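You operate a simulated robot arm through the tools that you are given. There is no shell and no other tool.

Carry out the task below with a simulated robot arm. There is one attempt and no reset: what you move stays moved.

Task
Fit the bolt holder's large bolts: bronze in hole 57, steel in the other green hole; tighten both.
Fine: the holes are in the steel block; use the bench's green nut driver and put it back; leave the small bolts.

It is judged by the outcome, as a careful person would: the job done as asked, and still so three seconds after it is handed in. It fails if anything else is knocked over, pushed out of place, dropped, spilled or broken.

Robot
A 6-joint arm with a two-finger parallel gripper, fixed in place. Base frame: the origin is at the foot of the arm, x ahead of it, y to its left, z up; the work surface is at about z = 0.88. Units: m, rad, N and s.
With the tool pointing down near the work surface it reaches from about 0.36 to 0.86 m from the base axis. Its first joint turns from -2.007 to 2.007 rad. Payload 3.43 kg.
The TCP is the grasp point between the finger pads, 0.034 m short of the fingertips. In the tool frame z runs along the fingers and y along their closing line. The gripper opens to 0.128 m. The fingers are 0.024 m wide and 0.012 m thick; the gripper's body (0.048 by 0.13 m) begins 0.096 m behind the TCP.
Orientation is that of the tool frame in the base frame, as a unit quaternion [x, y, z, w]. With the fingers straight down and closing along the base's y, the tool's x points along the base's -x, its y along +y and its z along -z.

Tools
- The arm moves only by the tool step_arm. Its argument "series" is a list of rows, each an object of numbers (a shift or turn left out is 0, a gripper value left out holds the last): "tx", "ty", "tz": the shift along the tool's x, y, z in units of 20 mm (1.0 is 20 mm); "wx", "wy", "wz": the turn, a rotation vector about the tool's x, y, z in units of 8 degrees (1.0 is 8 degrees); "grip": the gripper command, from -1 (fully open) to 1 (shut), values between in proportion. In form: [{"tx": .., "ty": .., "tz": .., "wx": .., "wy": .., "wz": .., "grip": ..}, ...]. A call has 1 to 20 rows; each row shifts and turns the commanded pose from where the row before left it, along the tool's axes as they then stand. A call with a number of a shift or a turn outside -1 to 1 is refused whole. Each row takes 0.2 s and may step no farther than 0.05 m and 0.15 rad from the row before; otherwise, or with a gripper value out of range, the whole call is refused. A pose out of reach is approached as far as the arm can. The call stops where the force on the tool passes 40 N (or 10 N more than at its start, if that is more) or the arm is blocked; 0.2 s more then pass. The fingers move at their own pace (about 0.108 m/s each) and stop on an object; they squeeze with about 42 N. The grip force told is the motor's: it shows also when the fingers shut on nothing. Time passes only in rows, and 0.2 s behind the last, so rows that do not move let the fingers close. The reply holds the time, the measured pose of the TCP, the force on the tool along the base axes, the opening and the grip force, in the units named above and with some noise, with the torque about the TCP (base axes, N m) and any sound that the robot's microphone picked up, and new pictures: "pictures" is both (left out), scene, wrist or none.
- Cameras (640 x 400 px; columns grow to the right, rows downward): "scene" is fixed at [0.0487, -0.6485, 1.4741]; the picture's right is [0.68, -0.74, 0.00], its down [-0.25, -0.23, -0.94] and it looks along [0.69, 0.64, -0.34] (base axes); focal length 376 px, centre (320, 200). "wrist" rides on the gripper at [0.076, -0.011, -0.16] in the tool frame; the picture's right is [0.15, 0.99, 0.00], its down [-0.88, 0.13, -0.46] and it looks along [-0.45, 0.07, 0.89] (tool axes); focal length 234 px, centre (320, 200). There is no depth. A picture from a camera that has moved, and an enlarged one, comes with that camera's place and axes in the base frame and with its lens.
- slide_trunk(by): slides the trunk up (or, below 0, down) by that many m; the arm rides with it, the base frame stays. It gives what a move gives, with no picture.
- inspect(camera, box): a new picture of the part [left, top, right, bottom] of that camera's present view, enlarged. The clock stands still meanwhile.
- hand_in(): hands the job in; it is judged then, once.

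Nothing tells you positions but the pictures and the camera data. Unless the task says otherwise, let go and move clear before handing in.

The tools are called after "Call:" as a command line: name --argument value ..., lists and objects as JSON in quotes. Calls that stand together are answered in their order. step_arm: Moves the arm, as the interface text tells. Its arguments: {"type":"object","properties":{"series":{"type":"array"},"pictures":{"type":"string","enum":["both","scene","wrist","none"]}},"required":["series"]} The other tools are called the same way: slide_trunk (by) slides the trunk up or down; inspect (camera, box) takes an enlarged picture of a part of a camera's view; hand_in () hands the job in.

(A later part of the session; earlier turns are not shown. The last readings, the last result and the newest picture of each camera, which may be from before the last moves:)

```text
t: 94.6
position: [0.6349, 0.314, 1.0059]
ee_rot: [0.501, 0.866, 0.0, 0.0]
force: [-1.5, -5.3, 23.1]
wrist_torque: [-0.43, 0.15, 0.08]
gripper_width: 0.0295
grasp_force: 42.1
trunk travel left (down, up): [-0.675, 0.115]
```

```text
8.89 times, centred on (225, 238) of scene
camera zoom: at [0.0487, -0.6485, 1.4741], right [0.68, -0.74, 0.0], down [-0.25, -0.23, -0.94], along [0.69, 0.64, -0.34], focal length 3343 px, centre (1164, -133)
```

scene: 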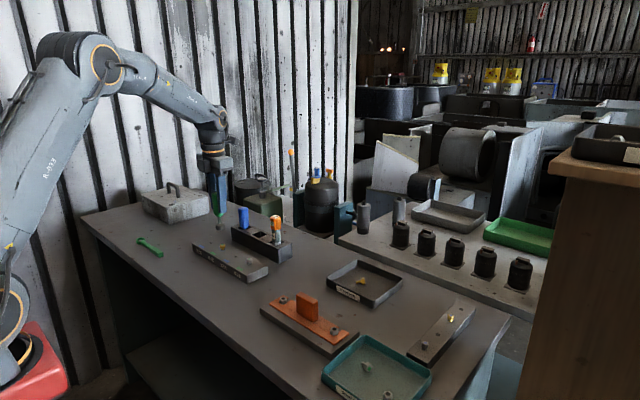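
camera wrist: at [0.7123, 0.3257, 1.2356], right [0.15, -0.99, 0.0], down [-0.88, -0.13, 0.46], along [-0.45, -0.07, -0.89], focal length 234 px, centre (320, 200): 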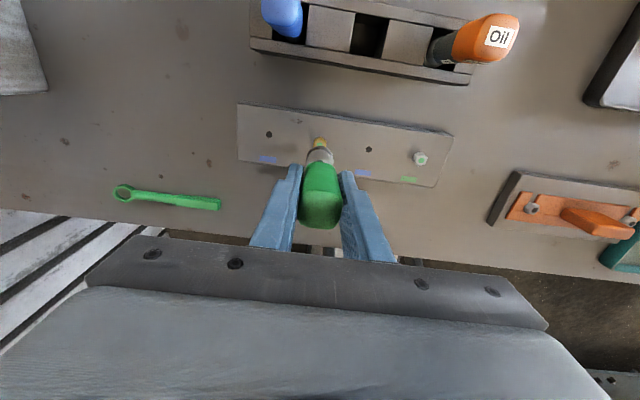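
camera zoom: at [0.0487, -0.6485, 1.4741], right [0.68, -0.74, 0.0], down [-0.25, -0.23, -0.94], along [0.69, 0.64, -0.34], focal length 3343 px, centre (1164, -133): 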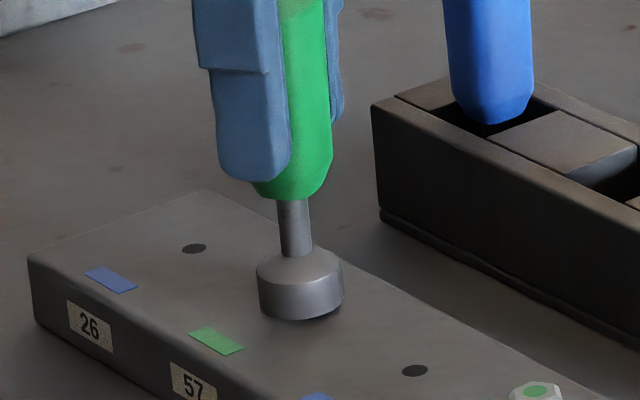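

It's sinking roughly 2.5 mm over 240°. I'll turn on without extra push so the pressure relaxes.

Call:
step_arm --series '[{"wz": 1, "ty": 0.01}, {"wz": 1, "ty": 0.01}, {"wz": 1, "ty": 0.01}, {"wz": 1, "ty": 0.01}, {"wz": 1, "ty": 0.01}, {}]' --pictures "none"

Call:
step_arm --series '[{"wz": 1, "ty": 0.01, "tz": 0.004}, {"wz": 1, "ty": 0.01, "tz": 0.004}, {"wz": 1, "ty": 0.01, "tz": 0.004}, {"wz": 1, "ty": 0.01, "tz": 0.004}, {"wz": 1, "ty": 0.01, "tz": 0.004}, {}]' --pictures "none"

Call:
inspect --camera "scene" --box '[205, 215, 245, 260]'

```text
t: 96.0
position: [0.636, 0.3155, 1.0055]
ee_rot: [0.767, 0.642, -0.001, -0.001]
force: [-5.6, 0.2, 15.5]
wrist_torque: [-0.03, 0.36, 0.05]
gripper_width: 0.0291
grasp_force: 42.0
trunk travel left (down, up): [-0.675, 0.115]
```

```text
t: 97.4
position: [0.6377, 0.3138, 1.005]
ee_rot: [0.94, 0.342, 0.0, 0.001]
force: [-2.7, -0.6, 10.1]
wrist_torque: [-0.04, 0.27, 0.01]
gripper_width: 0.0293
grasp_force: 41.6
trunk travel left (down, up): [-0.675, 0.115]
```

```text
8.89 times, centred on (225, 238) of scene
camera zoom: at [0.0487, -0.6485, 1.4741], right [0.68, -0.74, 0.0], down [-0.25, -0.23, -0.94], along [0.69, 0.64, -0.34], focal length 3343 px, centre (1164, -133)
```

zoom: 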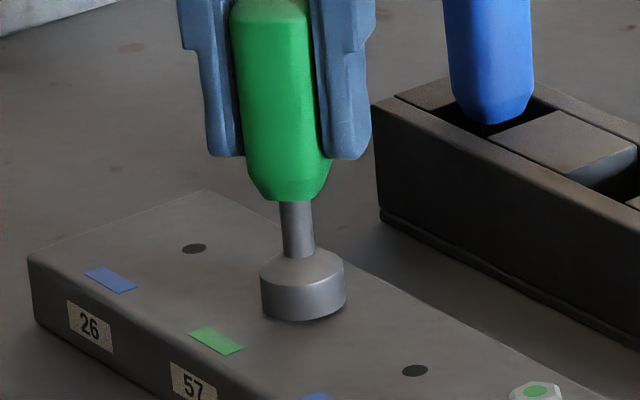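

About 320° turned, z 1.005, about 1.5 mm to go. Continuing clockwise.

Call:
step_arm --series '[{"wz": 1, "ty": 0.012, "tz": 0.004}, {"wz": 1, "ty": 0.012, "tz": 0.004}, {"wz": 1, "ty": 0.012, "tz": 0.004}, {"wz": 1, "ty": 0.012, "tz": 0.004}, {"wz": 1, "ty": 0.012, "tz": 0.004}, {}]' --pictures "none"

Call:
step_arm --series '[{"wz": 1, "ty": 0.012, "tz": 0.004}, {"wz": 1, "ty": 0.012, "tz": 0.004}, {"wz": 1, "ty": 0.012, "tz": 0.004}, {"wz": 1, "ty": 0.012, "tz": 0.004}, {"wz": 1, "ty": 0.012, "tz": 0.004}, {}]' --pictures "wrist"

Call:
inspect --camera "scene" --box '[205, 215, 245, 260]'

```text
t: 98.0
position: [0.6411, 0.3091, 1.0049]
ee_rot: [0.96, 0.28, -0.002, -0.014]
force: [-19.0, 31.2, 3.5]
wrist_torque: [2.57, 1.6, 0.15]
gripper_width: 0.0305
grasp_force: 42.6
out of reach, approached as far as the arm can: row 1, 2, 3
trunk travel left (down, up): [-0.675, 0.115]
stopped in row 3: the force on the tool passed its limit at 46 N (the readings are from after the stop); the commanded pose is now the measured one
```

```text
t: 98.5
position: [0.6498, 0.2862, 1.0072]
ee_rot: [0.969, 0.247, 0.0, -0.032]
force: [-13.3, 18.5, 8.5]
wrist_torque: [2.01, 1.29, 0.21]
gripper_width: 0.0451
grasp_force: 41.6
out of reach, approached as far as the arm can: row 1, 2
trunk travel left (down, up): [-0.675, 0.115]
stopped in row 2: the force on the tool passed its limit at 50 N (the readings are from after the stop); the commanded pose is now the measured one
camera wrist: at [0.7145, 0.3226, 1.1675], right [0.6, -0.8, -0.06], down [-0.7, -0.56, 0.43], along [-0.38, -0.22, -0.9], focal length 234 px, centre (320, 200)
```

wrist: 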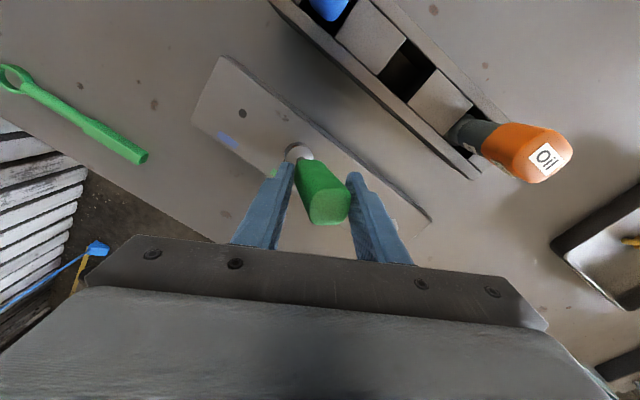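

```text
8.89 times, centred on (225, 238) of scene
camera zoom: at [0.0487, -0.6485, 1.4741], right [0.68, -0.74, 0.0], down [-0.25, -0.23, -0.94], along [0.69, 0.64, -0.34], focal length 3343 px, centre (1164, -133)
```

zoom: 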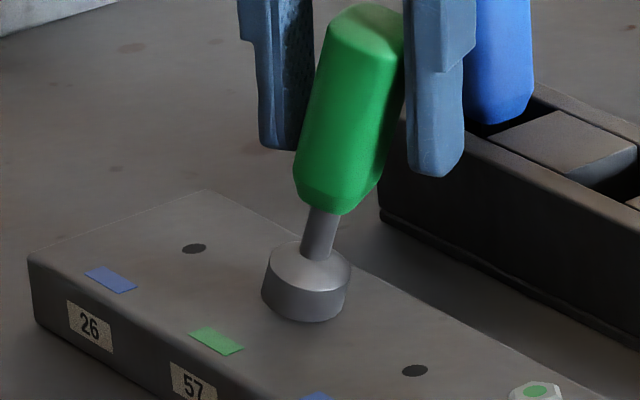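

I hit the wrist's end stop at about +145°. The arm gave way sideways and the driver is now leaning about 20°, still in the fingers with its socket on the bolt. I'll bring the gripper back gently in small steps, undoing the tilt and a few degrees of turn.

Call:
step_arm --series '[{"ty": -0.2, "tx": 0.015, "tz": 0.012, "wx": -0.06, "wy": -0.015, "wz": -0.2}, {"ty": -0.2, "tx": 0.015, "tz": 0.012, "wx": -0.06, "wy": -0.015, "wz": -0.2}, {}]' --pictures "none"

Call:
inspect --camera "scene" --box '[205, 195, 255, 260]'

```text
t: 99.3
position: [0.6479, 0.2935, 1.0065]
ee_rot: [0.961, 0.274, 0.003, -0.022]
force: [-9.1, 20.7, 15.9]
wrist_torque: [2.12, 0.96, 0.02]
gripper_width: 0.0421
grasp_force: 41.7
trunk travel left (down, up): [-0.675, 0.115]
```

```text
6.15 times, centred on (230, 228) of scene
camera zoom: at [0.0487, -0.6485, 1.4741], right [0.68, -0.74, 0.0], down [-0.25, -0.23, -0.94], along [0.69, 0.64, -0.34], focal length 2314 px, centre (874, 31)
```

zoom: 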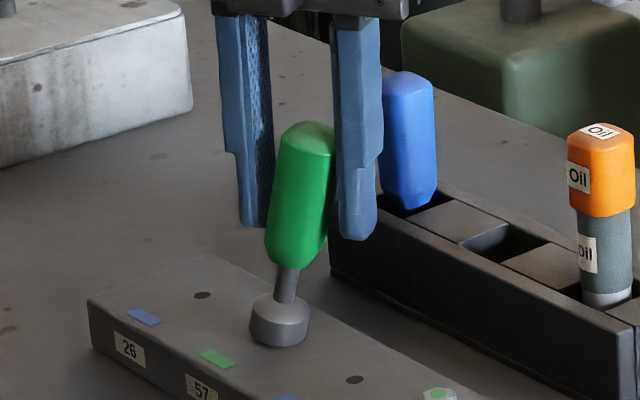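

The driver is coming back upright. Continuing the same gentle return.

Call:
step_arm --series '[{"ty": -0.2, "tx": 0.015, "tz": 0.006, "wx": -0.06, "wy": -0.03, "wz": -0.2}, {"ty": -0.2, "tx": 0.015, "tz": 0.006, "wx": -0.06, "wy": -0.03, "wz": -0.2}, {}]' --pictures "none"

Call:
inspect --camera "scene" --box '[205, 195, 255, 260]'

```text
t: 100.1
position: [0.6444, 0.3005, 1.0068]
ee_rot: [0.954, 0.3, -0.001, -0.012]
force: [-7.9, 28.5, 9.5]
wrist_torque: [2.54, 0.73, -0.25]
gripper_width: 0.0377
grasp_force: 41.8
trunk travel left (down, up): [-0.675, 0.115]
```

```text
6.15 times, centred on (230, 228) of scene
camera zoom: at [0.0487, -0.6485, 1.4741], right [0.68, -0.74, 0.0], down [-0.25, -0.23, -0.94], along [0.69, 0.64, -0.34], focal length 2314 px, centre (874, 31)
```

zoom: 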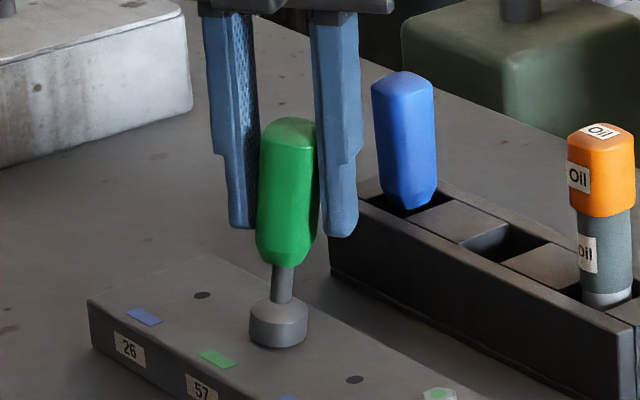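

Nearly upright. Two more small steps.

Call:
step_arm --series '[{"ty": -0.2, "tx": 0.02, "tz": 0.003, "wx": -0.05, "wy": -0.015, "wz": -0.15}, {"ty": -0.2, "tx": 0.02, "tz": 0.003, "wx": -0.05, "wy": -0.015, "wz": -0.15}, {}]' --pictures "none"

Call:
inspect --camera "scene" --box '[205, 195, 255, 260]'

```text
t: 100.9
position: [0.6385, 0.3064, 1.0061]
ee_rot: [0.947, 0.32, 0.0, -0.006]
force: [-8.8, 28.6, 5.9]
wrist_torque: [2.53, 0.8, -0.27]
gripper_width: 0.0326
grasp_force: 42.0
trunk travel left (down, up): [-0.675, 0.115]
```

```text
6.15 times, centred on (230, 228) of scene
camera zoom: at [0.0487, -0.6485, 1.4741], right [0.68, -0.74, 0.0], down [-0.25, -0.23, -0.94], along [0.69, 0.64, -0.34], focal length 2314 px, centre (874, 31)
```

zoom: 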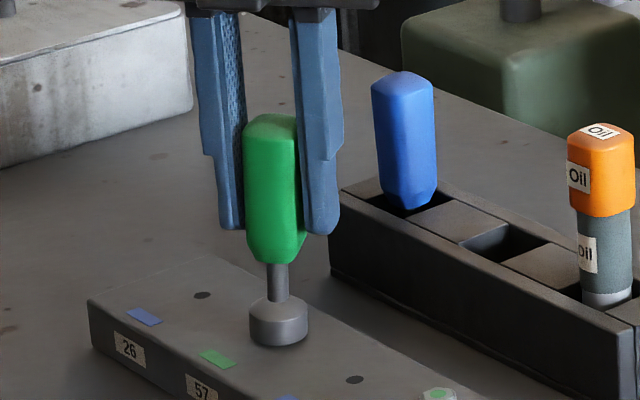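

Almost straight again. One more step to close it out.

Call:
step_arm --series '[{"ty": -0.18, "tx": 0.04, "wx": -0.04, "wy": -0.01, "wz": -0.1}, {"ty": -0.15, "tx": 0.04, "wx": -0.04, "wy": -0.01, "wz": -0.1}, {}]' --pictures "wrist"

Call:
inspect --camera "scene" --box '[205, 195, 255, 260]'

Call:
inspect --camera "wrist" --box '[260, 100, 380, 240]'

```text
t: 101.7
position: [0.6362, 0.3121, 1.0063]
ee_rot: [0.943, 0.334, 0.001, 0.001]
force: [-11.2, 20.9, 4.3]
wrist_torque: [1.92, 1.04, -0.17]
gripper_width: 0.0297
grasp_force: 42.1
trunk travel left (down, up): [-0.675, 0.115]
camera wrist: at [0.6897, 0.368, 1.1645], right [0.74, -0.68, 0.0], down [-0.6, -0.65, 0.46], along [-0.31, -0.34, -0.89], focal length 234 px, centre (320, 200)
```

wrist: 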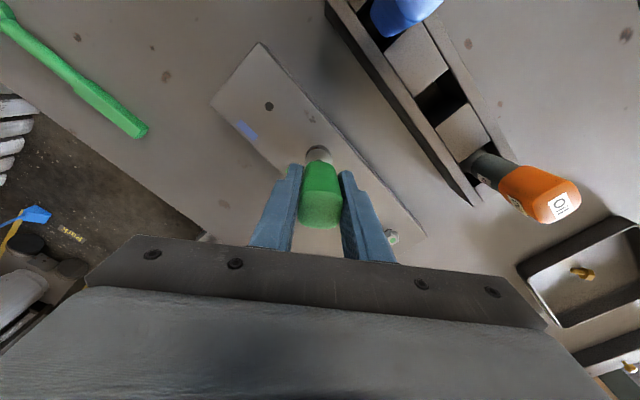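

```text
6.15 times, centred on (230, 228) of scene
camera zoom: at [0.0487, -0.6485, 1.4741], right [0.68, -0.74, 0.0], down [-0.25, -0.23, -0.94], along [0.69, 0.64, -0.34], focal length 2314 px, centre (874, 31)
```

zoom: 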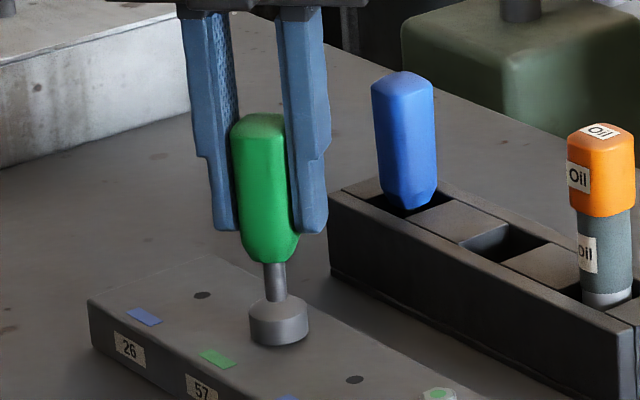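

```text
2.86 times, centred on (320, 170) of wrist
camera zoom: at [0.6897, 0.368, 1.1645], right [0.74, -0.68, 0.0], down [-0.6, -0.65, 0.46], along [-0.31, -0.34, -0.89], focal length 669 px, centre (320, 286)
```

zoom: 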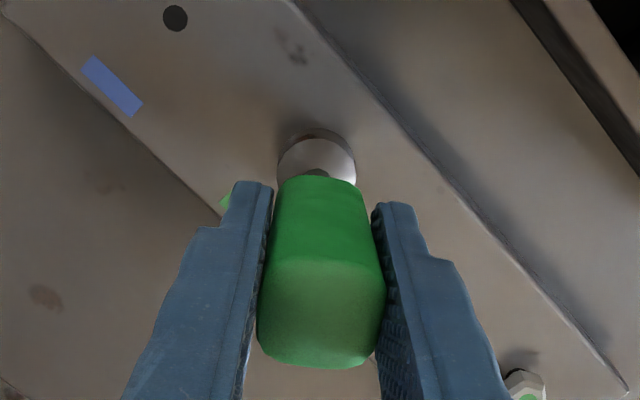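

It's upright and firmly gripped again, but with about 23 N of side load along the closing line. I'll shift to relieve it.

Call:
step_arm --series '[{"ty": -0.06, "tx": 0.025}, {"ty": -0.06, "tx": 0.025}, {}]' --pictures "none"

Call:
inspect --camera "scene" --box '[205, 195, 255, 260]'

```text
t: 102.5
position: [0.6374, 0.3117, 1.0054]
ee_rot: [0.943, 0.334, 0.001, 0.001]
force: [-6.9, 4.8, -3.3]
wrist_torque: [0.42, 0.6, -0.07]
gripper_width: 0.0297
grasp_force: 41.5
trunk travel left (down, up): [-0.675, 0.115]
```

```text
6.15 times, centred on (230, 228) of scene
camera zoom: at [0.0487, -0.6485, 1.4741], right [0.68, -0.74, 0.0], down [-0.25, -0.23, -0.94], along [0.69, 0.64, -0.34], focal length 2314 px, centre (874, 31)
```

zoom: 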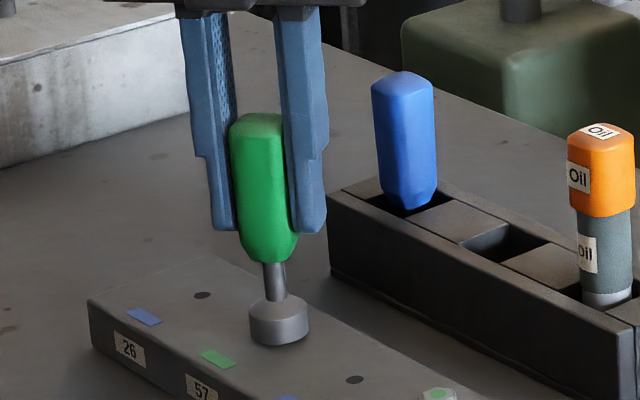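

Loads are small now. I'll lift the driver off the bolt and look at how far the bolt has gone in.

Call:
step_arm --series '[{"ty": -0.03}, {"tz": -0.5}, {"tz": -0.8}, {"tz": -0.8}, {}]' --pictures "none"

Call:
inspect --camera "scene" --box '[205, 195, 255, 260]'

Call:
inspect --camera "wrist" --box '[270, 100, 370, 220]'

```text
t: 103.7
position: [0.6358, 0.3132, 1.0476]
ee_rot: [0.943, 0.334, 0.0, 0.001]
force: [-0.1, 0.5, -0.9]
wrist_torque: [0.03, 0.02, -0.01]
gripper_width: 0.0294
grasp_force: 42.4
trunk travel left (down, up): [-0.675, 0.115]
```

```text
6.15 times, centred on (230, 228) of scene
camera zoom: at [0.0487, -0.6485, 1.4741], right [0.68, -0.74, 0.0], down [-0.25, -0.23, -0.94], along [0.69, 0.64, -0.34], focal length 2314 px, centre (874, 31)
```

zoom: 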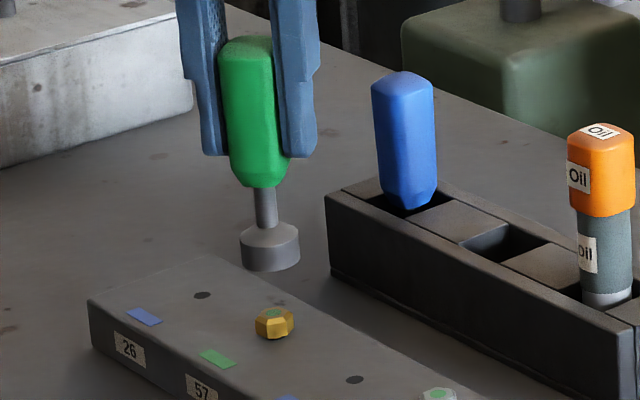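

```text
3.33 times, centred on (320, 160) of wrist
camera zoom: at [0.6887, 0.3702, 1.206], right [0.74, -0.68, 0.0], down [-0.6, -0.65, 0.46], along [-0.31, -0.34, -0.89], focal length 781 px, centre (320, 333)
```

zoom: 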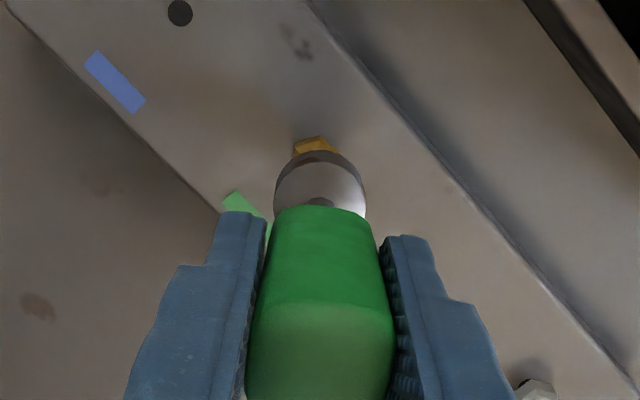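

The bronze bolt has gone almost fully down. Zooming in on the remaining gap.

Call:
inspect --camera "scene" --box '[215, 235, 245, 260]'

Call:
inspect --camera "scene" --box '[205, 215, 225, 245]'

```text
16.00 times, centred on (230, 248) of scene
camera zoom: at [0.0487, -0.6485, 1.4741], right [0.68, -0.74, 0.0], down [-0.25, -0.23, -0.94], along [0.69, 0.64, -0.34], focal length 6017 px, centre (1760, -560)
```

zoom: 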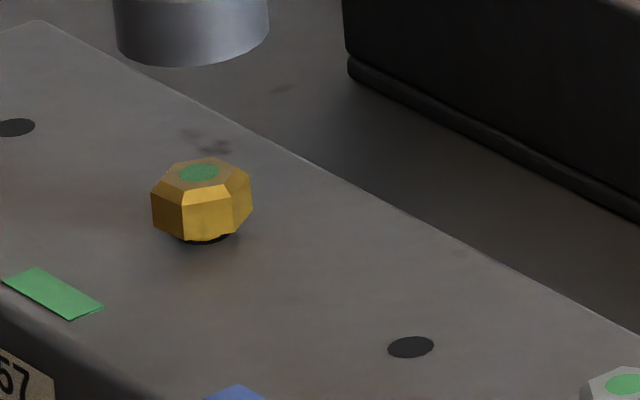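

```text
13.33 times, centred on (215, 230) of scene
camera zoom: at [0.0487, -0.6485, 1.4741], right [0.68, -0.74, 0.0], down [-0.25, -0.23, -0.94], along [0.69, 0.64, -0.34], focal length 5014 px, centre (1720, -200)
```

zoom: 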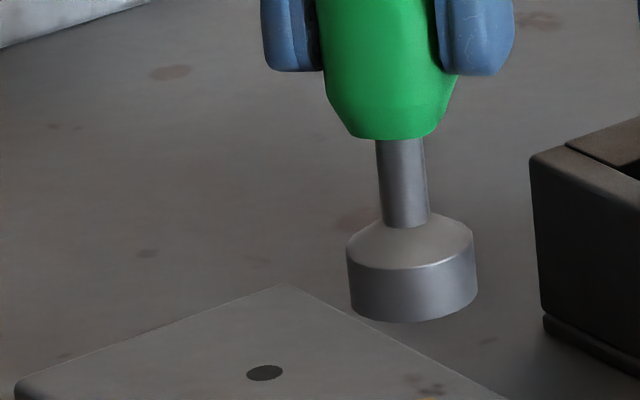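

About 1.8 mm of gap remains, so it needs roughly half a turn more. I'll unwind 300° in the air, a multiple of 60°, so the hex fits again.

Call:
step_arm --series '[{"wz": -1}, {"wz": -1}, {"wz": -1}, {"wz": -1}, {"wz": -1}, {"wz": -1}, {"wz": -1}, {"wz": -1}, {"wz": -1}, {"wz": -1}, {"wz": -1}, {"wz": -1}, {"wz": -1}, {"wz": -1}, {"wz": -1}, {"wz": -1}, {"wz": -1}, {"wz": -1}, {"wz": -1}, {}]' --pictures "none"

Call:
step_arm --series '[{"wz": -1}, {"wz": -1}, {"wz": -1}, {"wz": -1}, {"wz": -1}, {"wz": -1}, {"wz": -1}, {"wz": -1}, {"wz": -1}, {"wz": -1}, {"wz": -1}, {"wz": -1}, {"wz": -1}, {"wz": -1}, {"wz": -1}, {"wz": -1}, {"wz": -1}, {"wz": -1}, {"wz": -0.5}, {}]' --pictures "wrist"

Call:
inspect --camera "wrist" --box '[270, 100, 370, 220]'

Call:
inspect --camera "scene" --box '[205, 215, 245, 260]'

```text
t: 107.9
position: [0.6366, 0.3134, 1.0478]
ee_rot: [-0.095, 0.995, -0.002, 0.002]
force: [-0.2, -0.1, -1.3]
wrist_torque: [0.02, 0.02, 0.01]
gripper_width: 0.0295
grasp_force: 41.9
trunk travel left (down, up): [-0.675, 0.115]
```

```text
t: 112.1
position: [0.6368, 0.314, 1.0496]
ee_rot: [0.983, -0.182, 0.001, 0.0]
force: [0.0, 0.6, -1.2]
wrist_torque: [0.0, 0.0, 0.02]
gripper_width: 0.0292
grasp_force: 42.5
trunk travel left (down, up): [-0.675, 0.115]
camera wrist: at [0.7122, 0.2975, 1.2077], right [-0.22, -0.98, 0.0], down [-0.87, 0.19, 0.45], along [-0.44, 0.1, -0.89], focal length 234 px, centre (320, 200)
```

wrist: 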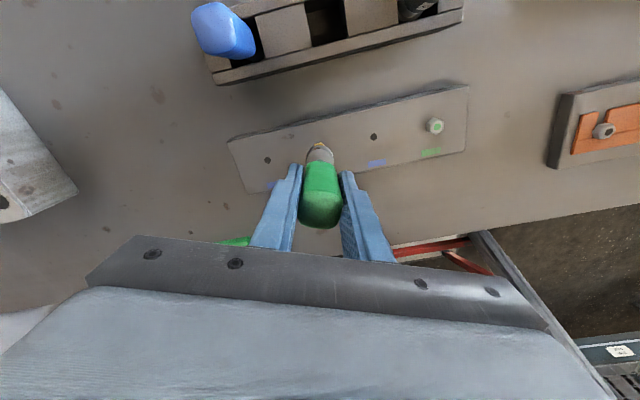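

```text
3.33 times, centred on (320, 160) of wrist
camera zoom: at [0.7122, 0.2975, 1.2077], right [-0.22, -0.98, 0.0], down [-0.87, 0.19, 0.45], along [-0.44, 0.1, -0.89], focal length 781 px, centre (320, 333)
```

zoom: 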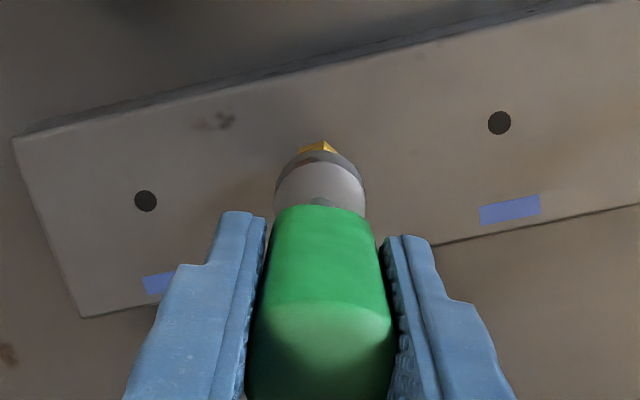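

```text
8.89 times, centred on (225, 238) of scene
camera zoom: at [0.0487, -0.6485, 1.4741], right [0.68, -0.74, 0.0], down [-0.25, -0.23, -0.94], along [0.69, 0.64, -0.34], focal length 3343 px, centre (1164, -133)
```

zoom: 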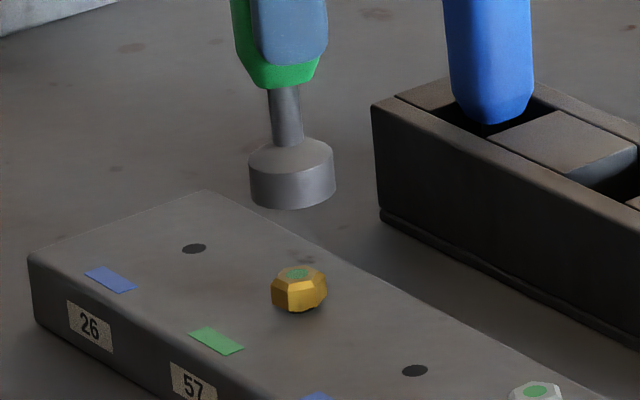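

The wrist is at -159° and the socket is within about 0.5 mm of the bolt axis. I'm lowering back over the head.

Call:
step_arm --series '[{"tx": -0.018, "ty": -0.009, "tz": 0.6}, {"tz": 0.6}, {"tz": 0.3}, {}]' --pictures "none"

Call:
inspect --camera "scene" --box '[205, 215, 245, 260]'

```text
t: 113.1
position: [0.6354, 0.3134, 1.0193]
ee_rot: [0.983, -0.183, 0.002, 0.0]
force: [0.9, -0.3, -0.9]
wrist_torque: [-0.02, 0.01, 0.0]
gripper_width: 0.0295
grasp_force: 42.2
trunk travel left (down, up): [-0.675, 0.115]
```

```text
8.89 times, centred on (225, 238) of scene
camera zoom: at [0.0487, -0.6485, 1.4741], right [0.68, -0.74, 0.0], down [-0.25, -0.23, -0.94], along [0.69, 0.64, -0.34], focal length 3343 px, centre (1164, -133)
```

zoom: 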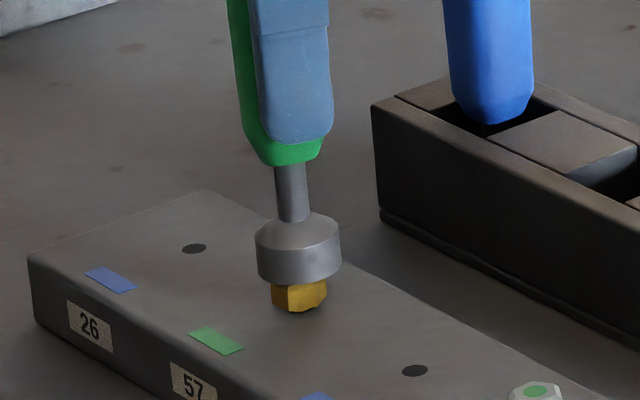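

It's lined up over the head. Lowering in small steps until contact.

Call:
step_arm --series '[{"tz": 0.15}, {"tz": 0.15}, {}]' --pictures "none"

Call:
step_arm --series '[{"tz": 0.1}, {"tz": 0.1}, {}]' --pictures "none"

Call:
inspect --camera "scene" --box '[205, 215, 245, 260]'

```text
t: 113.9
position: [0.6364, 0.3142, 1.0128]
ee_rot: [0.983, -0.184, 0.001, 0.001]
force: [-0.2, 0.0, -1.2]
wrist_torque: [0.0, -0.02, 0.0]
gripper_width: 0.0293
grasp_force: 42.1
trunk travel left (down, up): [-0.675, 0.115]
```

```text
t: 114.7
position: [0.6372, 0.3139, 1.0079]
ee_rot: [0.983, -0.185, 0.001, 0.0]
force: [-0.7, -0.6, -0.6]
wrist_torque: [0.02, 0.0, -0.01]
gripper_width: 0.0294
grasp_force: 42.0
trunk travel left (down, up): [-0.675, 0.115]
```

```text
8.89 times, centred on (225, 238) of scene
camera zoom: at [0.0487, -0.6485, 1.4741], right [0.68, -0.74, 0.0], down [-0.25, -0.23, -0.94], along [0.69, 0.64, -0.34], focal length 3343 px, centre (1164, -133)
```

zoom: 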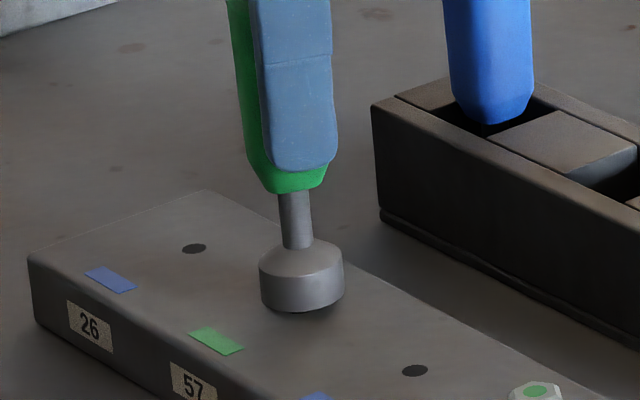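

The socket slipped over the head again. A bit lower for contact.

Call:
step_arm --series '[{"tz": 0.07}, {}]' --pictures "none"

Call:
step_arm --series '[{"tz": 0.07}, {}]' --pictures "none"

```text
t: 115.3
position: [0.6367, 0.3144, 1.0059]
ee_rot: [0.983, -0.183, 0.0, -0.001]
force: [-0.4, 0.3, -0.9]
wrist_torque: [0.03, 0.0, -0.01]
gripper_width: 0.0296
grasp_force: 42.2
trunk travel left (down, up): [-0.675, 0.115]
```

```text
t: 115.9
position: [0.637, 0.3149, 1.0056]
ee_rot: [0.983, -0.183, 0.0, 0.0]
force: [-0.6, 0.7, 1.2]
wrist_torque: [0.02, 0.02, -0.03]
gripper_width: 0.0292
grasp_force: 41.9
trunk travel left (down, up): [-0.675, 0.115]
```

Just touching. Now turning clockwise with pivot compensation and a slow follow-down, one call at a time.

Call:
step_arm --series '[{"tz": 0.03}, {"wz": 1, "ty": 0.014, "tz": 0.005}, {"wz": 1, "ty": 0.014, "tz": 0.005}, {"wz": 1, "ty": 0.014, "tz": 0.005}, {"wz": 1, "ty": 0.014, "tz": 0.005}, {"wz": 1, "ty": 0.014, "tz": 0.005}, {}]' --pictures "none"

```text
t: 117.5
position: [0.635, 0.3137, 1.0048]
ee_rot: [0.861, -0.509, 0.001, 0.001]
force: [-0.7, 1.0, 5.5]
wrist_torque: [0.12, 0.09, 0.05]
gripper_width: 0.0294
grasp_force: 41.8
trunk travel left (down, up): [-0.675, 0.115]
```

Call:
step_arm --series '[{"wz": 1, "ty": 0.014, "tz": 0.005}, {"wz": 1, "ty": 0.014, "tz": 0.005}, {"wz": 1, "ty": 0.014, "tz": 0.005}, {"wz": 1, "ty": 0.014, "tz": 0.005}, {"wz": 1, "ty": 0.014, "tz": 0.005}, {}]' --pictures "none"

```text
t: 118.9
position: [0.6342, 0.3117, 1.0048]
ee_rot: [-0.635, 0.772, -0.001, 0.0]
force: [0.5, 1.1, 4.3]
wrist_torque: [0.11, -0.07, 0.06]
gripper_width: 0.0293
grasp_force: 41.9
trunk travel left (down, up): [-0.675, 0.115]
```

Forces are small and the bolt is still sinking. I'm turning on.

Call:
step_arm --series '[{"wz": 1, "ty": 0.014, "tz": 0.005}, {"wz": 1, "ty": 0.014, "tz": 0.005}, {"wz": 1, "ty": 0.014, "tz": 0.005}, {"wz": 1, "ty": 0.014, "tz": 0.005}, {"wz": 1, "ty": 0.014, "tz": 0.005}, {}]' --pictures "none"

```text
t: 120.3
position: [0.6327, 0.3132, 1.0035]
ee_rot: [-0.332, 0.943, 0.0, 0.001]
force: [-0.4, 0.1, 3.9]
wrist_torque: [0.06, 0.03, 0.03]
gripper_width: 0.0296
grasp_force: 42.2
trunk travel left (down, up): [-0.675, 0.115]
```

Call:
step_arm --series '[{"wz": 1, "ty": 0.014, "tz": 0.005}, {"wz": 1, "ty": 0.014, "tz": 0.005}, {"wz": 1, "ty": 0.014, "tz": 0.005}, {"wz": 1, "ty": 0.014, "tz": 0.005}, {"wz": 1, "ty": 0.014, "tz": 0.005}, {}]' --pictures "none"

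Call:
inspect --camera "scene" --box '[205, 215, 245, 260]'

```text
t: 121.7
position: [0.6314, 0.3154, 1.0033]
ee_rot: [0.009, 1.0, 0.0, 0.001]
force: [-1.1, 1.4, 4.8]
wrist_torque: [0.09, 0.06, 0.04]
gripper_width: 0.0293
grasp_force: 41.7
trunk travel left (down, up): [-0.675, 0.115]
```

```text
8.89 times, centred on (225, 238) of scene
camera zoom: at [0.0487, -0.6485, 1.4741], right [0.68, -0.74, 0.0], down [-0.25, -0.23, -0.94], along [0.69, 0.64, -0.34], focal length 3343 px, centre (1164, -133)
```

zoom: 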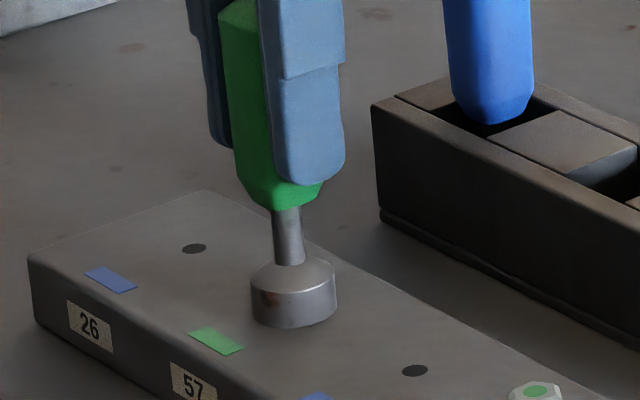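

Forces stay small, but the socket has drifted about 2.5 mm to -x because I over-compensated. I'll recentre and continue with less compensation.

Call:
step_arm --series '[{"tx": -0.07}, {"tx": -0.06}, {}]' --pictures "none"

Call:
inspect --camera "scene" --box '[205, 215, 245, 260]'

```text
t: 122.5
position: [0.6341, 0.3139, 1.0026]
ee_rot: [0.009, 1.0, -0.001, 0.0]
force: [-2.6, 0.8, 3.3]
wrist_torque: [0.03, 0.09, 0.04]
gripper_width: 0.0294
grasp_force: 42.3
trunk travel left (down, up): [-0.675, 0.115]
```

```text
8.89 times, centred on (225, 238) of scene
camera zoom: at [0.0487, -0.6485, 1.4741], right [0.68, -0.74, 0.0], down [-0.25, -0.23, -0.94], along [0.69, 0.64, -0.34], focal length 3343 px, centre (1164, -133)
```

zoom: 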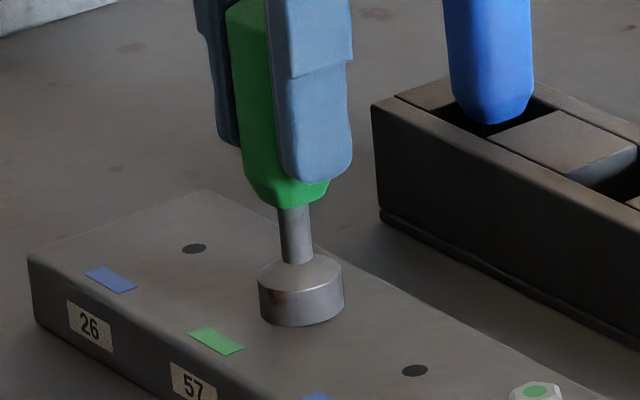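

Centred again. Turning on.

Call:
step_arm --series '[{"wz": 1, "ty": 0.006, "tz": 0.005}, {"wz": 1, "ty": 0.006, "tz": 0.005}, {"wz": 1, "ty": 0.006, "tz": 0.005}, {"wz": 1, "ty": 0.006, "tz": 0.005}, {"wz": 1, "ty": 0.006, "tz": 0.005}, {}]' --pictures "none"

```text
t: 123.9
position: [0.6346, 0.3151, 1.0027]
ee_rot: [0.351, 0.936, 0.0, 0.001]
force: [0.7, 0.7, -0.5]
wrist_torque: [0.04, -0.02, 0.05]
gripper_width: 0.0294
grasp_force: 41.9
trunk travel left (down, up): [-0.675, 0.115]
```

Call:
step_arm --series '[{"tz": 0.04}, {"wz": 1, "ty": 0.006, "tz": 0.004}, {"wz": 1, "ty": 0.006, "tz": 0.004}, {"wz": 1, "ty": 0.006, "tz": 0.004}, {"wz": 1, "ty": 0.006, "tz": 0.004}, {"wz": 1, "ty": 0.006, "tz": 0.004}, {}]' --pictures "none"

Call:
inspect --camera "scene" --box '[205, 215, 245, 260]'

```text
t: 125.5
position: [0.6348, 0.3149, 1.0011]
ee_rot: [0.65, 0.76, 0.001, 0.001]
force: [6.1, -3.4, 28.4]
wrist_torque: [-0.53, -0.28, 0.37]
gripper_width: 0.0294
grasp_force: 41.7
trunk travel left (down, up): [-0.675, 0.115]
```

```text
8.89 times, centred on (225, 238) of scene
camera zoom: at [0.0487, -0.6485, 1.4741], right [0.68, -0.74, 0.0], down [-0.25, -0.23, -0.94], along [0.69, 0.64, -0.34], focal length 3343 px, centre (1164, -133)
```

zoom: 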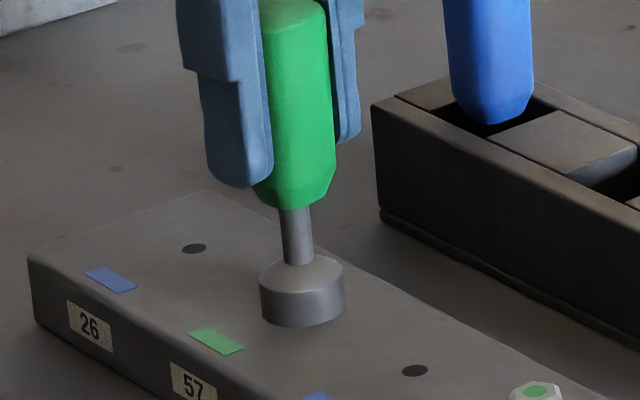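

The torque has risen to 0.37 N m and the vertical force to 28 N, so the head is probably seating. I'll ease the push and turn on, watching torque and sound.

Call:
step_arm --series '[{"tz": -0.05}, {"wz": 0.8, "ty": 0.004}, {"wz": 0.8, "ty": 0.004}, {"wz": 0.8, "ty": 0.004}, {}]' --pictures "none"

```text
t: 126.7
position: [0.6345, 0.3135, 1.0014]
ee_rot: [0.769, 0.64, 0.0, 0.0]
force: [0.1, -1.2, 19.5]
wrist_torque: [-0.22, 0.2, 0.41]
gripper_width: 0.0298
grasp_force: 42.1
trunk travel left (down, up): [-0.675, 0.115]
```

Call:
step_arm --series '[{"tz": -0.03}, {"wz": 0.8, "ty": 0.004}, {"wz": 0.8, "ty": 0.004}, {"wz": 0.8, "ty": 0.004}, {}]' --pictures "none"

Call:
inspect --camera "scene" --box '[205, 215, 245, 260]'

```text
t: 127.9
position: [0.6356, 0.3144, 1.0019]
ee_rot: [0.864, 0.504, 0.0, 0.001]
force: [-0.3, -2.3, 6.4]
wrist_torque: [-0.3, 0.13, 0.5]
gripper_width: 0.0297
grasp_force: 41.4
trunk travel left (down, up): [-0.675, 0.115]
```

```text
8.89 times, centred on (225, 238) of scene
camera zoom: at [0.0487, -0.6485, 1.4741], right [0.68, -0.74, 0.0], down [-0.25, -0.23, -0.94], along [0.69, 0.64, -0.34], focal length 3343 px, centre (1164, -133)
```

zoom: 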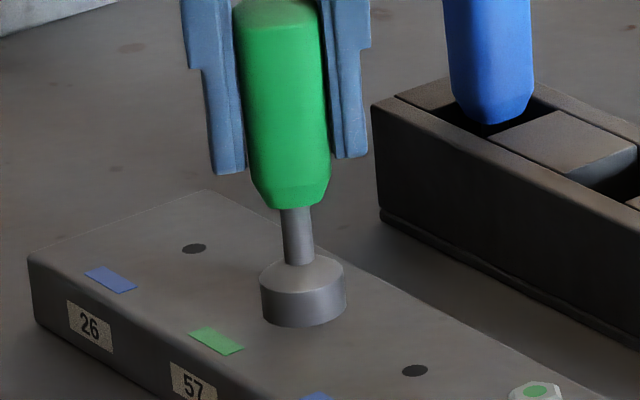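

The torque is climbing to 0.5 N m with little push, so the bolt is getting tight. A bit more turn, slowly.

Call:
step_arm --series '[{"wz": 0.6, "ty": 0.003}, {"wz": 0.6, "ty": 0.003}, {"wz": 0.6, "ty": 0.003}, {}]' --pictures "none"

```text
t: 128.9
position: [0.6344, 0.3139, 1.0022]
ee_rot: [0.92, 0.392, 0.0, 0.001]
force: [-0.3, -0.3, -0.4]
wrist_torque: [-0.06, 0.0, 0.48]
gripper_width: 0.0295
grasp_force: 41.9
trunk travel left (down, up): [-0.675, 0.115]
```

The torque holds at about 0.48 N m. I want to know whether the bolt is still turning or the handle is slipping in the fingers, so I'm looking closely.

Call:
inspect --camera "wrist" --box '[270, 120, 370, 240]'

Call:
inspect --camera "scene" --box '[205, 195, 245, 260]'

```text
3.33 times, centred on (320, 180) of wrist
camera zoom: at [0.6812, 0.3777, 1.1609], right [0.81, -0.58, 0.0], down [-0.52, -0.72, 0.46], along [-0.26, -0.37, -0.89], focal length 781 px, centre (320, 267)
```

zoom: 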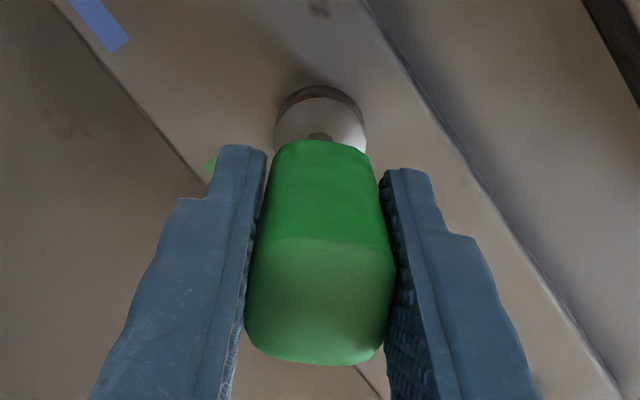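

```text
6.15 times, centred on (225, 228) of scene
camera zoom: at [0.0487, -0.6485, 1.4741], right [0.68, -0.74, 0.0], down [-0.25, -0.23, -0.94], along [0.69, 0.64, -0.34], focal length 2314 px, centre (905, 31)
```

zoom: 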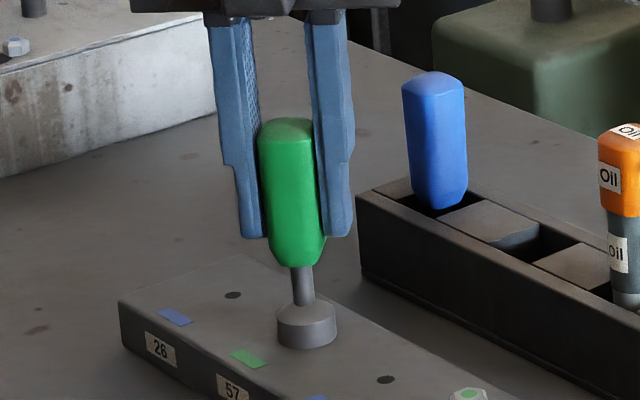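

The handle is still square in the fingers, so it isn't slipping there. I'll lift the driver off and look at the bolt itself.

Call:
step_arm --series '[{"tz": -0.5}, {"tz": -0.8}, {"tz": -0.8}, {}]' --pictures "none"

Call:
inspect --camera "scene" --box '[215, 235, 245, 260]'

Call:
inspect --camera "scene" --box '[200, 195, 250, 260]'

```text
t: 129.9
position: [0.6358, 0.3139, 1.0444]
ee_rot: [0.92, 0.392, 0.0, 0.001]
force: [-0.1, -0.3, -1.1]
wrist_torque: [-0.01, 0.03, -0.01]
gripper_width: 0.0295
grasp_force: 41.6
trunk travel left (down, up): [-0.675, 0.115]
```

```text
16.00 times, centred on (230, 248) of scene
camera zoom: at [0.0487, -0.6485, 1.4741], right [0.68, -0.74, 0.0], down [-0.25, -0.23, -0.94], along [0.69, 0.64, -0.34], focal length 6017 px, centre (1760, -560)
```

zoom: 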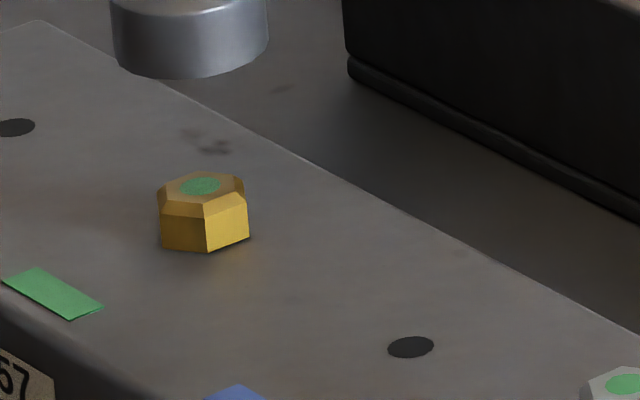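

```text
6.15 times, centred on (225, 228) of scene
camera zoom: at [0.0487, -0.6485, 1.4741], right [0.68, -0.74, 0.0], down [-0.25, -0.23, -0.94], along [0.69, 0.64, -0.34], focal length 2314 px, centre (905, 31)
```

zoom: 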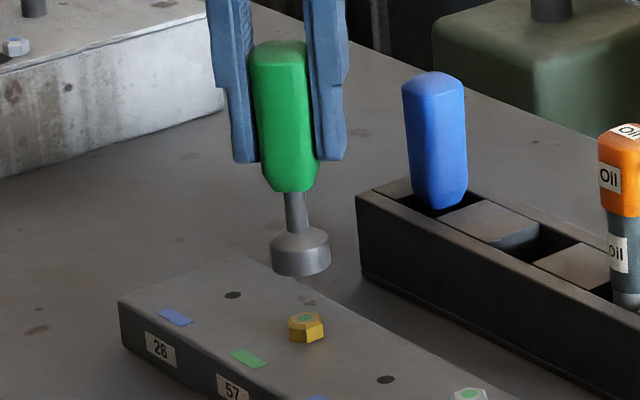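

The bronze head is now flush on the block. I heard no click, so I'll wind back 120°, re-engage and check that it really resists further turning.

Call:
step_arm --series '[{"wz": -1}, {"wz": -1}, {"wz": -1}, {"wz": -1}, {"wz": -1}, {"wz": -1}, {"wz": -1}, {"wz": -1}, {"wz": -1}, {"wz": -1}, {"wz": -1}, {"wz": -1}, {"wz": -1}, {"wz": -1}, {"wz": -1}, {}]' --pictures "none"

Call:
inspect --camera "scene" --box '[205, 215, 245, 260]'

Call:
inspect --camera "wrist" --box '[270, 100, 370, 220]'

```text
t: 133.3
position: [0.6362, 0.3142, 1.0448]
ee_rot: [0.119, 0.993, -0.001, 0.001]
force: [-0.1, 0.1, -1.1]
wrist_torque: [0.02, 0.0, 0.02]
gripper_width: 0.0295
grasp_force: 41.9
trunk travel left (down, up): [-0.675, 0.115]
```

```text
8.89 times, centred on (225, 238) of scene
camera zoom: at [0.0487, -0.6485, 1.4741], right [0.68, -0.74, 0.0], down [-0.25, -0.23, -0.94], along [0.69, 0.64, -0.34], focal length 3343 px, centre (1164, -133)
```

zoom: 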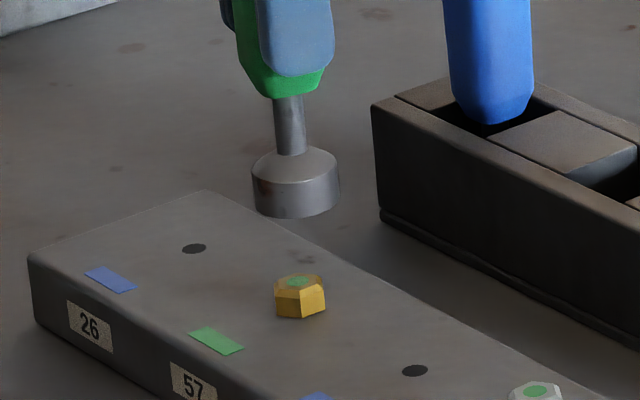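

```text
3.33 times, centred on (320, 160) of wrist
camera zoom: at [0.5606, 0.3218, 1.2029], right [0.09, 1.0, 0.0], down [0.89, -0.08, 0.46], along [0.46, -0.04, -0.89], focal length 781 px, centre (320, 333)
```

zoom: 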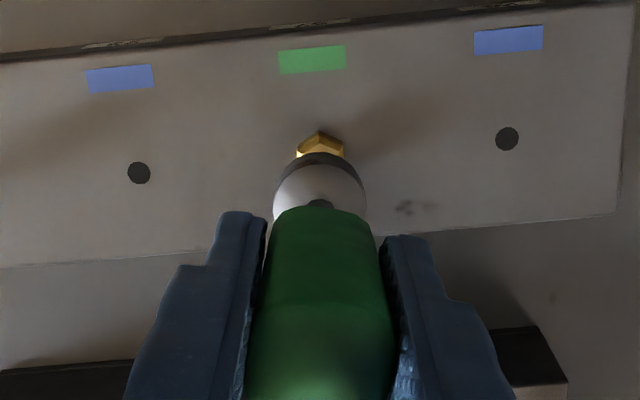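

The socket needs about 2 mm toward -x to sit over the bolt. I'm correcting and lowering.

Call:
step_arm --series '[{"tx": 0.095, "ty": -0.02}, {"tz": 0.7}, {"tz": 0.7}, {"tz": 0.2}, {}]' --pictures "none"

Call:
inspect --camera "scene" --box '[205, 215, 245, 260]'

```text
t: 134.5
position: [0.6338, 0.3142, 1.0115]
ee_rot: [0.121, 0.993, 0.001, 0.001]
force: [-0.9, 0.0, -0.9]
wrist_torque: [-0.03, 0.01, 0.0]
gripper_width: 0.0291
grasp_force: 42.1
trunk travel left (down, up): [-0.675, 0.115]
```

```text
8.89 times, centred on (225, 238) of scene
camera zoom: at [0.0487, -0.6485, 1.4741], right [0.68, -0.74, 0.0], down [-0.25, -0.23, -0.94], along [0.69, 0.64, -0.34], focal length 3343 px, centre (1164, -133)
```

zoom: 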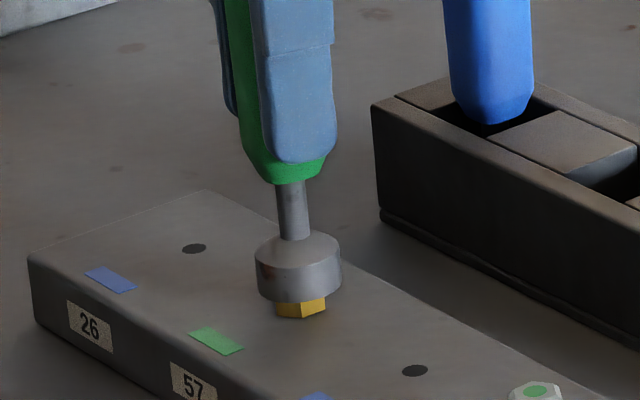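

Call:
step_arm --series '[{"tz": 0.15}, {"tz": 0.15}, {}]' --pictures "none"

Call:
step_arm --series '[{"tz": 0.08}, {}]' --pictures "none"

Call:
inspect --camera "scene" --box '[205, 215, 245, 260]'

```text
t: 135.3
position: [0.6343, 0.3137, 1.0047]
ee_rot: [0.121, 0.993, 0.0, 0.001]
force: [0.0, 0.4, -1.3]
wrist_torque: [-0.02, -0.02, 0.01]
gripper_width: 0.0293
grasp_force: 42.0
trunk travel left (down, up): [-0.675, 0.115]
```

```text
t: 135.9
position: [0.6345, 0.3134, 1.0047]
ee_rot: [0.121, 0.993, 0.0, 0.001]
force: [0.4, 0.0, -1.3]
wrist_torque: [-0.04, 0.0, -0.03]
gripper_width: 0.0296
grasp_force: 42.1
trunk travel left (down, up): [-0.675, 0.115]
```

```text
8.89 times, centred on (225, 238) of scene
camera zoom: at [0.0487, -0.6485, 1.4741], right [0.68, -0.74, 0.0], down [-0.25, -0.23, -0.94], along [0.69, 0.64, -0.34], focal length 3343 px, centre (1164, -133)
```

zoom: 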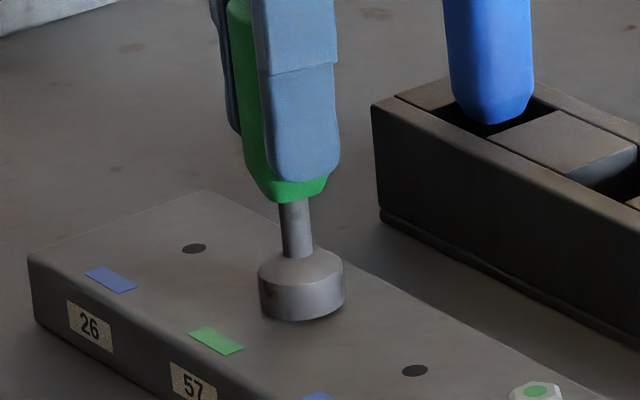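

The socket is on the head. Now testing: clockwise with light pressure.

Call:
step_arm --series '[{"tz": 0.04}, {"wz": 0.8, "ty": 0.004}, {"wz": 0.8, "ty": 0.004}, {"wz": 0.8, "ty": 0.004}, {}]' --pictures "none"

```text
t: 137.1
position: [0.6335, 0.3144, 1.0039]
ee_rot: [0.285, 0.959, -0.001, 0.001]
force: [0.0, 0.0, -1.6]
wrist_torque: [-0.01, -0.01, 0.23]
gripper_width: 0.0293
grasp_force: 42.0
trunk travel left (down, up): [-0.675, 0.115]
```

Call:
step_arm --series '[{"wz": 0.8, "ty": 0.004}, {"wz": 0.8, "ty": 0.004}, {"wz": 0.8, "ty": 0.004}, {}]' --pictures "none"

```text
t: 138.1
position: [0.6355, 0.316, 1.0025]
ee_rot: [0.441, 0.897, -0.001, 0.001]
force: [-0.4, 0.1, -0.8]
wrist_torque: [0.03, 0.0, 0.42]
gripper_width: 0.0299
grasp_force: 42.3
trunk travel left (down, up): [-0.675, 0.115]
```

The torque rises steadily, 0.23 then 0.42 N m, so the bolt is resisting. I'm checking whether the handle twists in the grip before going on.

Call:
inspect --camera "wrist" --box '[270, 120, 370, 240]'

Call:
step_arm --series '[{"wz": 0.6, "ty": 0.003}, {"wz": 0.6, "ty": 0.003}, {"wz": 0.6, "ty": 0.003}, {}]' --pictures "none"

Call:
inspect --camera "wrist" --box '[270, 120, 370, 240]'

```text
3.33 times, centred on (320, 180) of wrist
camera zoom: at [0.58, 0.369, 1.1624], right [0.69, 0.72, 0.0], down [0.64, -0.62, 0.46], along [0.33, -0.32, -0.89], focal length 781 px, centre (320, 267)
```

zoom: 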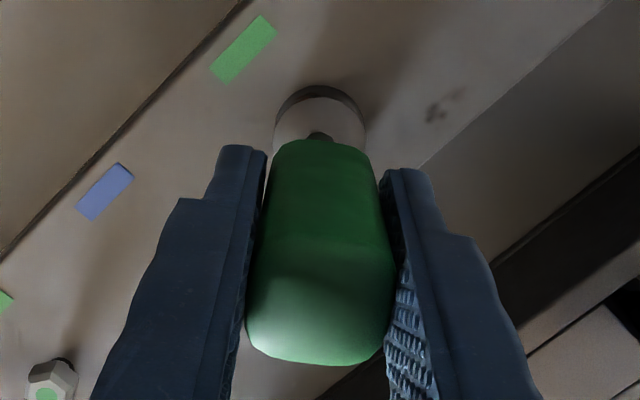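

```text
t: 139.1
position: [0.6344, 0.3158, 1.0044]
ee_rot: [0.55, 0.835, 0.0, 0.001]
force: [-0.1, 0.0, -0.2]
wrist_torque: [-0.02, 0.01, 0.44]
gripper_width: 0.0292
grasp_force: 41.7
trunk travel left (down, up): [-0.675, 0.115]
```

```text
3.33 times, centred on (320, 180) of wrist
camera zoom: at [0.5953, 0.3814, 1.1628], right [0.85, 0.53, 0.0], down [0.47, -0.76, 0.46], along [0.24, -0.39, -0.89], focal length 781 px, centre (320, 267)
```

zoom: 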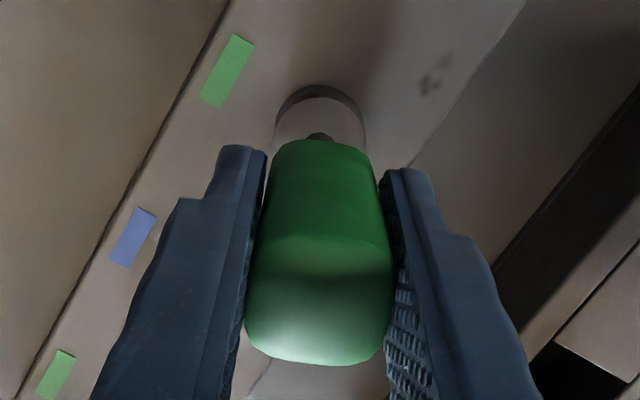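

The handle isn't slipping and the torque sits around 0.44 N m. Continuing clockwise to see whether it tightens further.

Call:
step_arm --series '[{"wz": 0.8, "ty": 0.004}, {"wz": 0.8, "ty": 0.004}, {"wz": 0.8, "ty": 0.004}, {"wz": 0.8, "ty": 0.004}, {}]' --pictures "none"

```text
t: 140.3
position: [0.6344, 0.3157, 1.0042]
ee_rot: [0.722, 0.692, 0.001, 0.001]
force: [-0.1, 0.5, -0.5]
wrist_torque: [0.03, 0.01, 0.46]
gripper_width: 0.0296
grasp_force: 41.6
trunk travel left (down, up): [-0.675, 0.115]
```

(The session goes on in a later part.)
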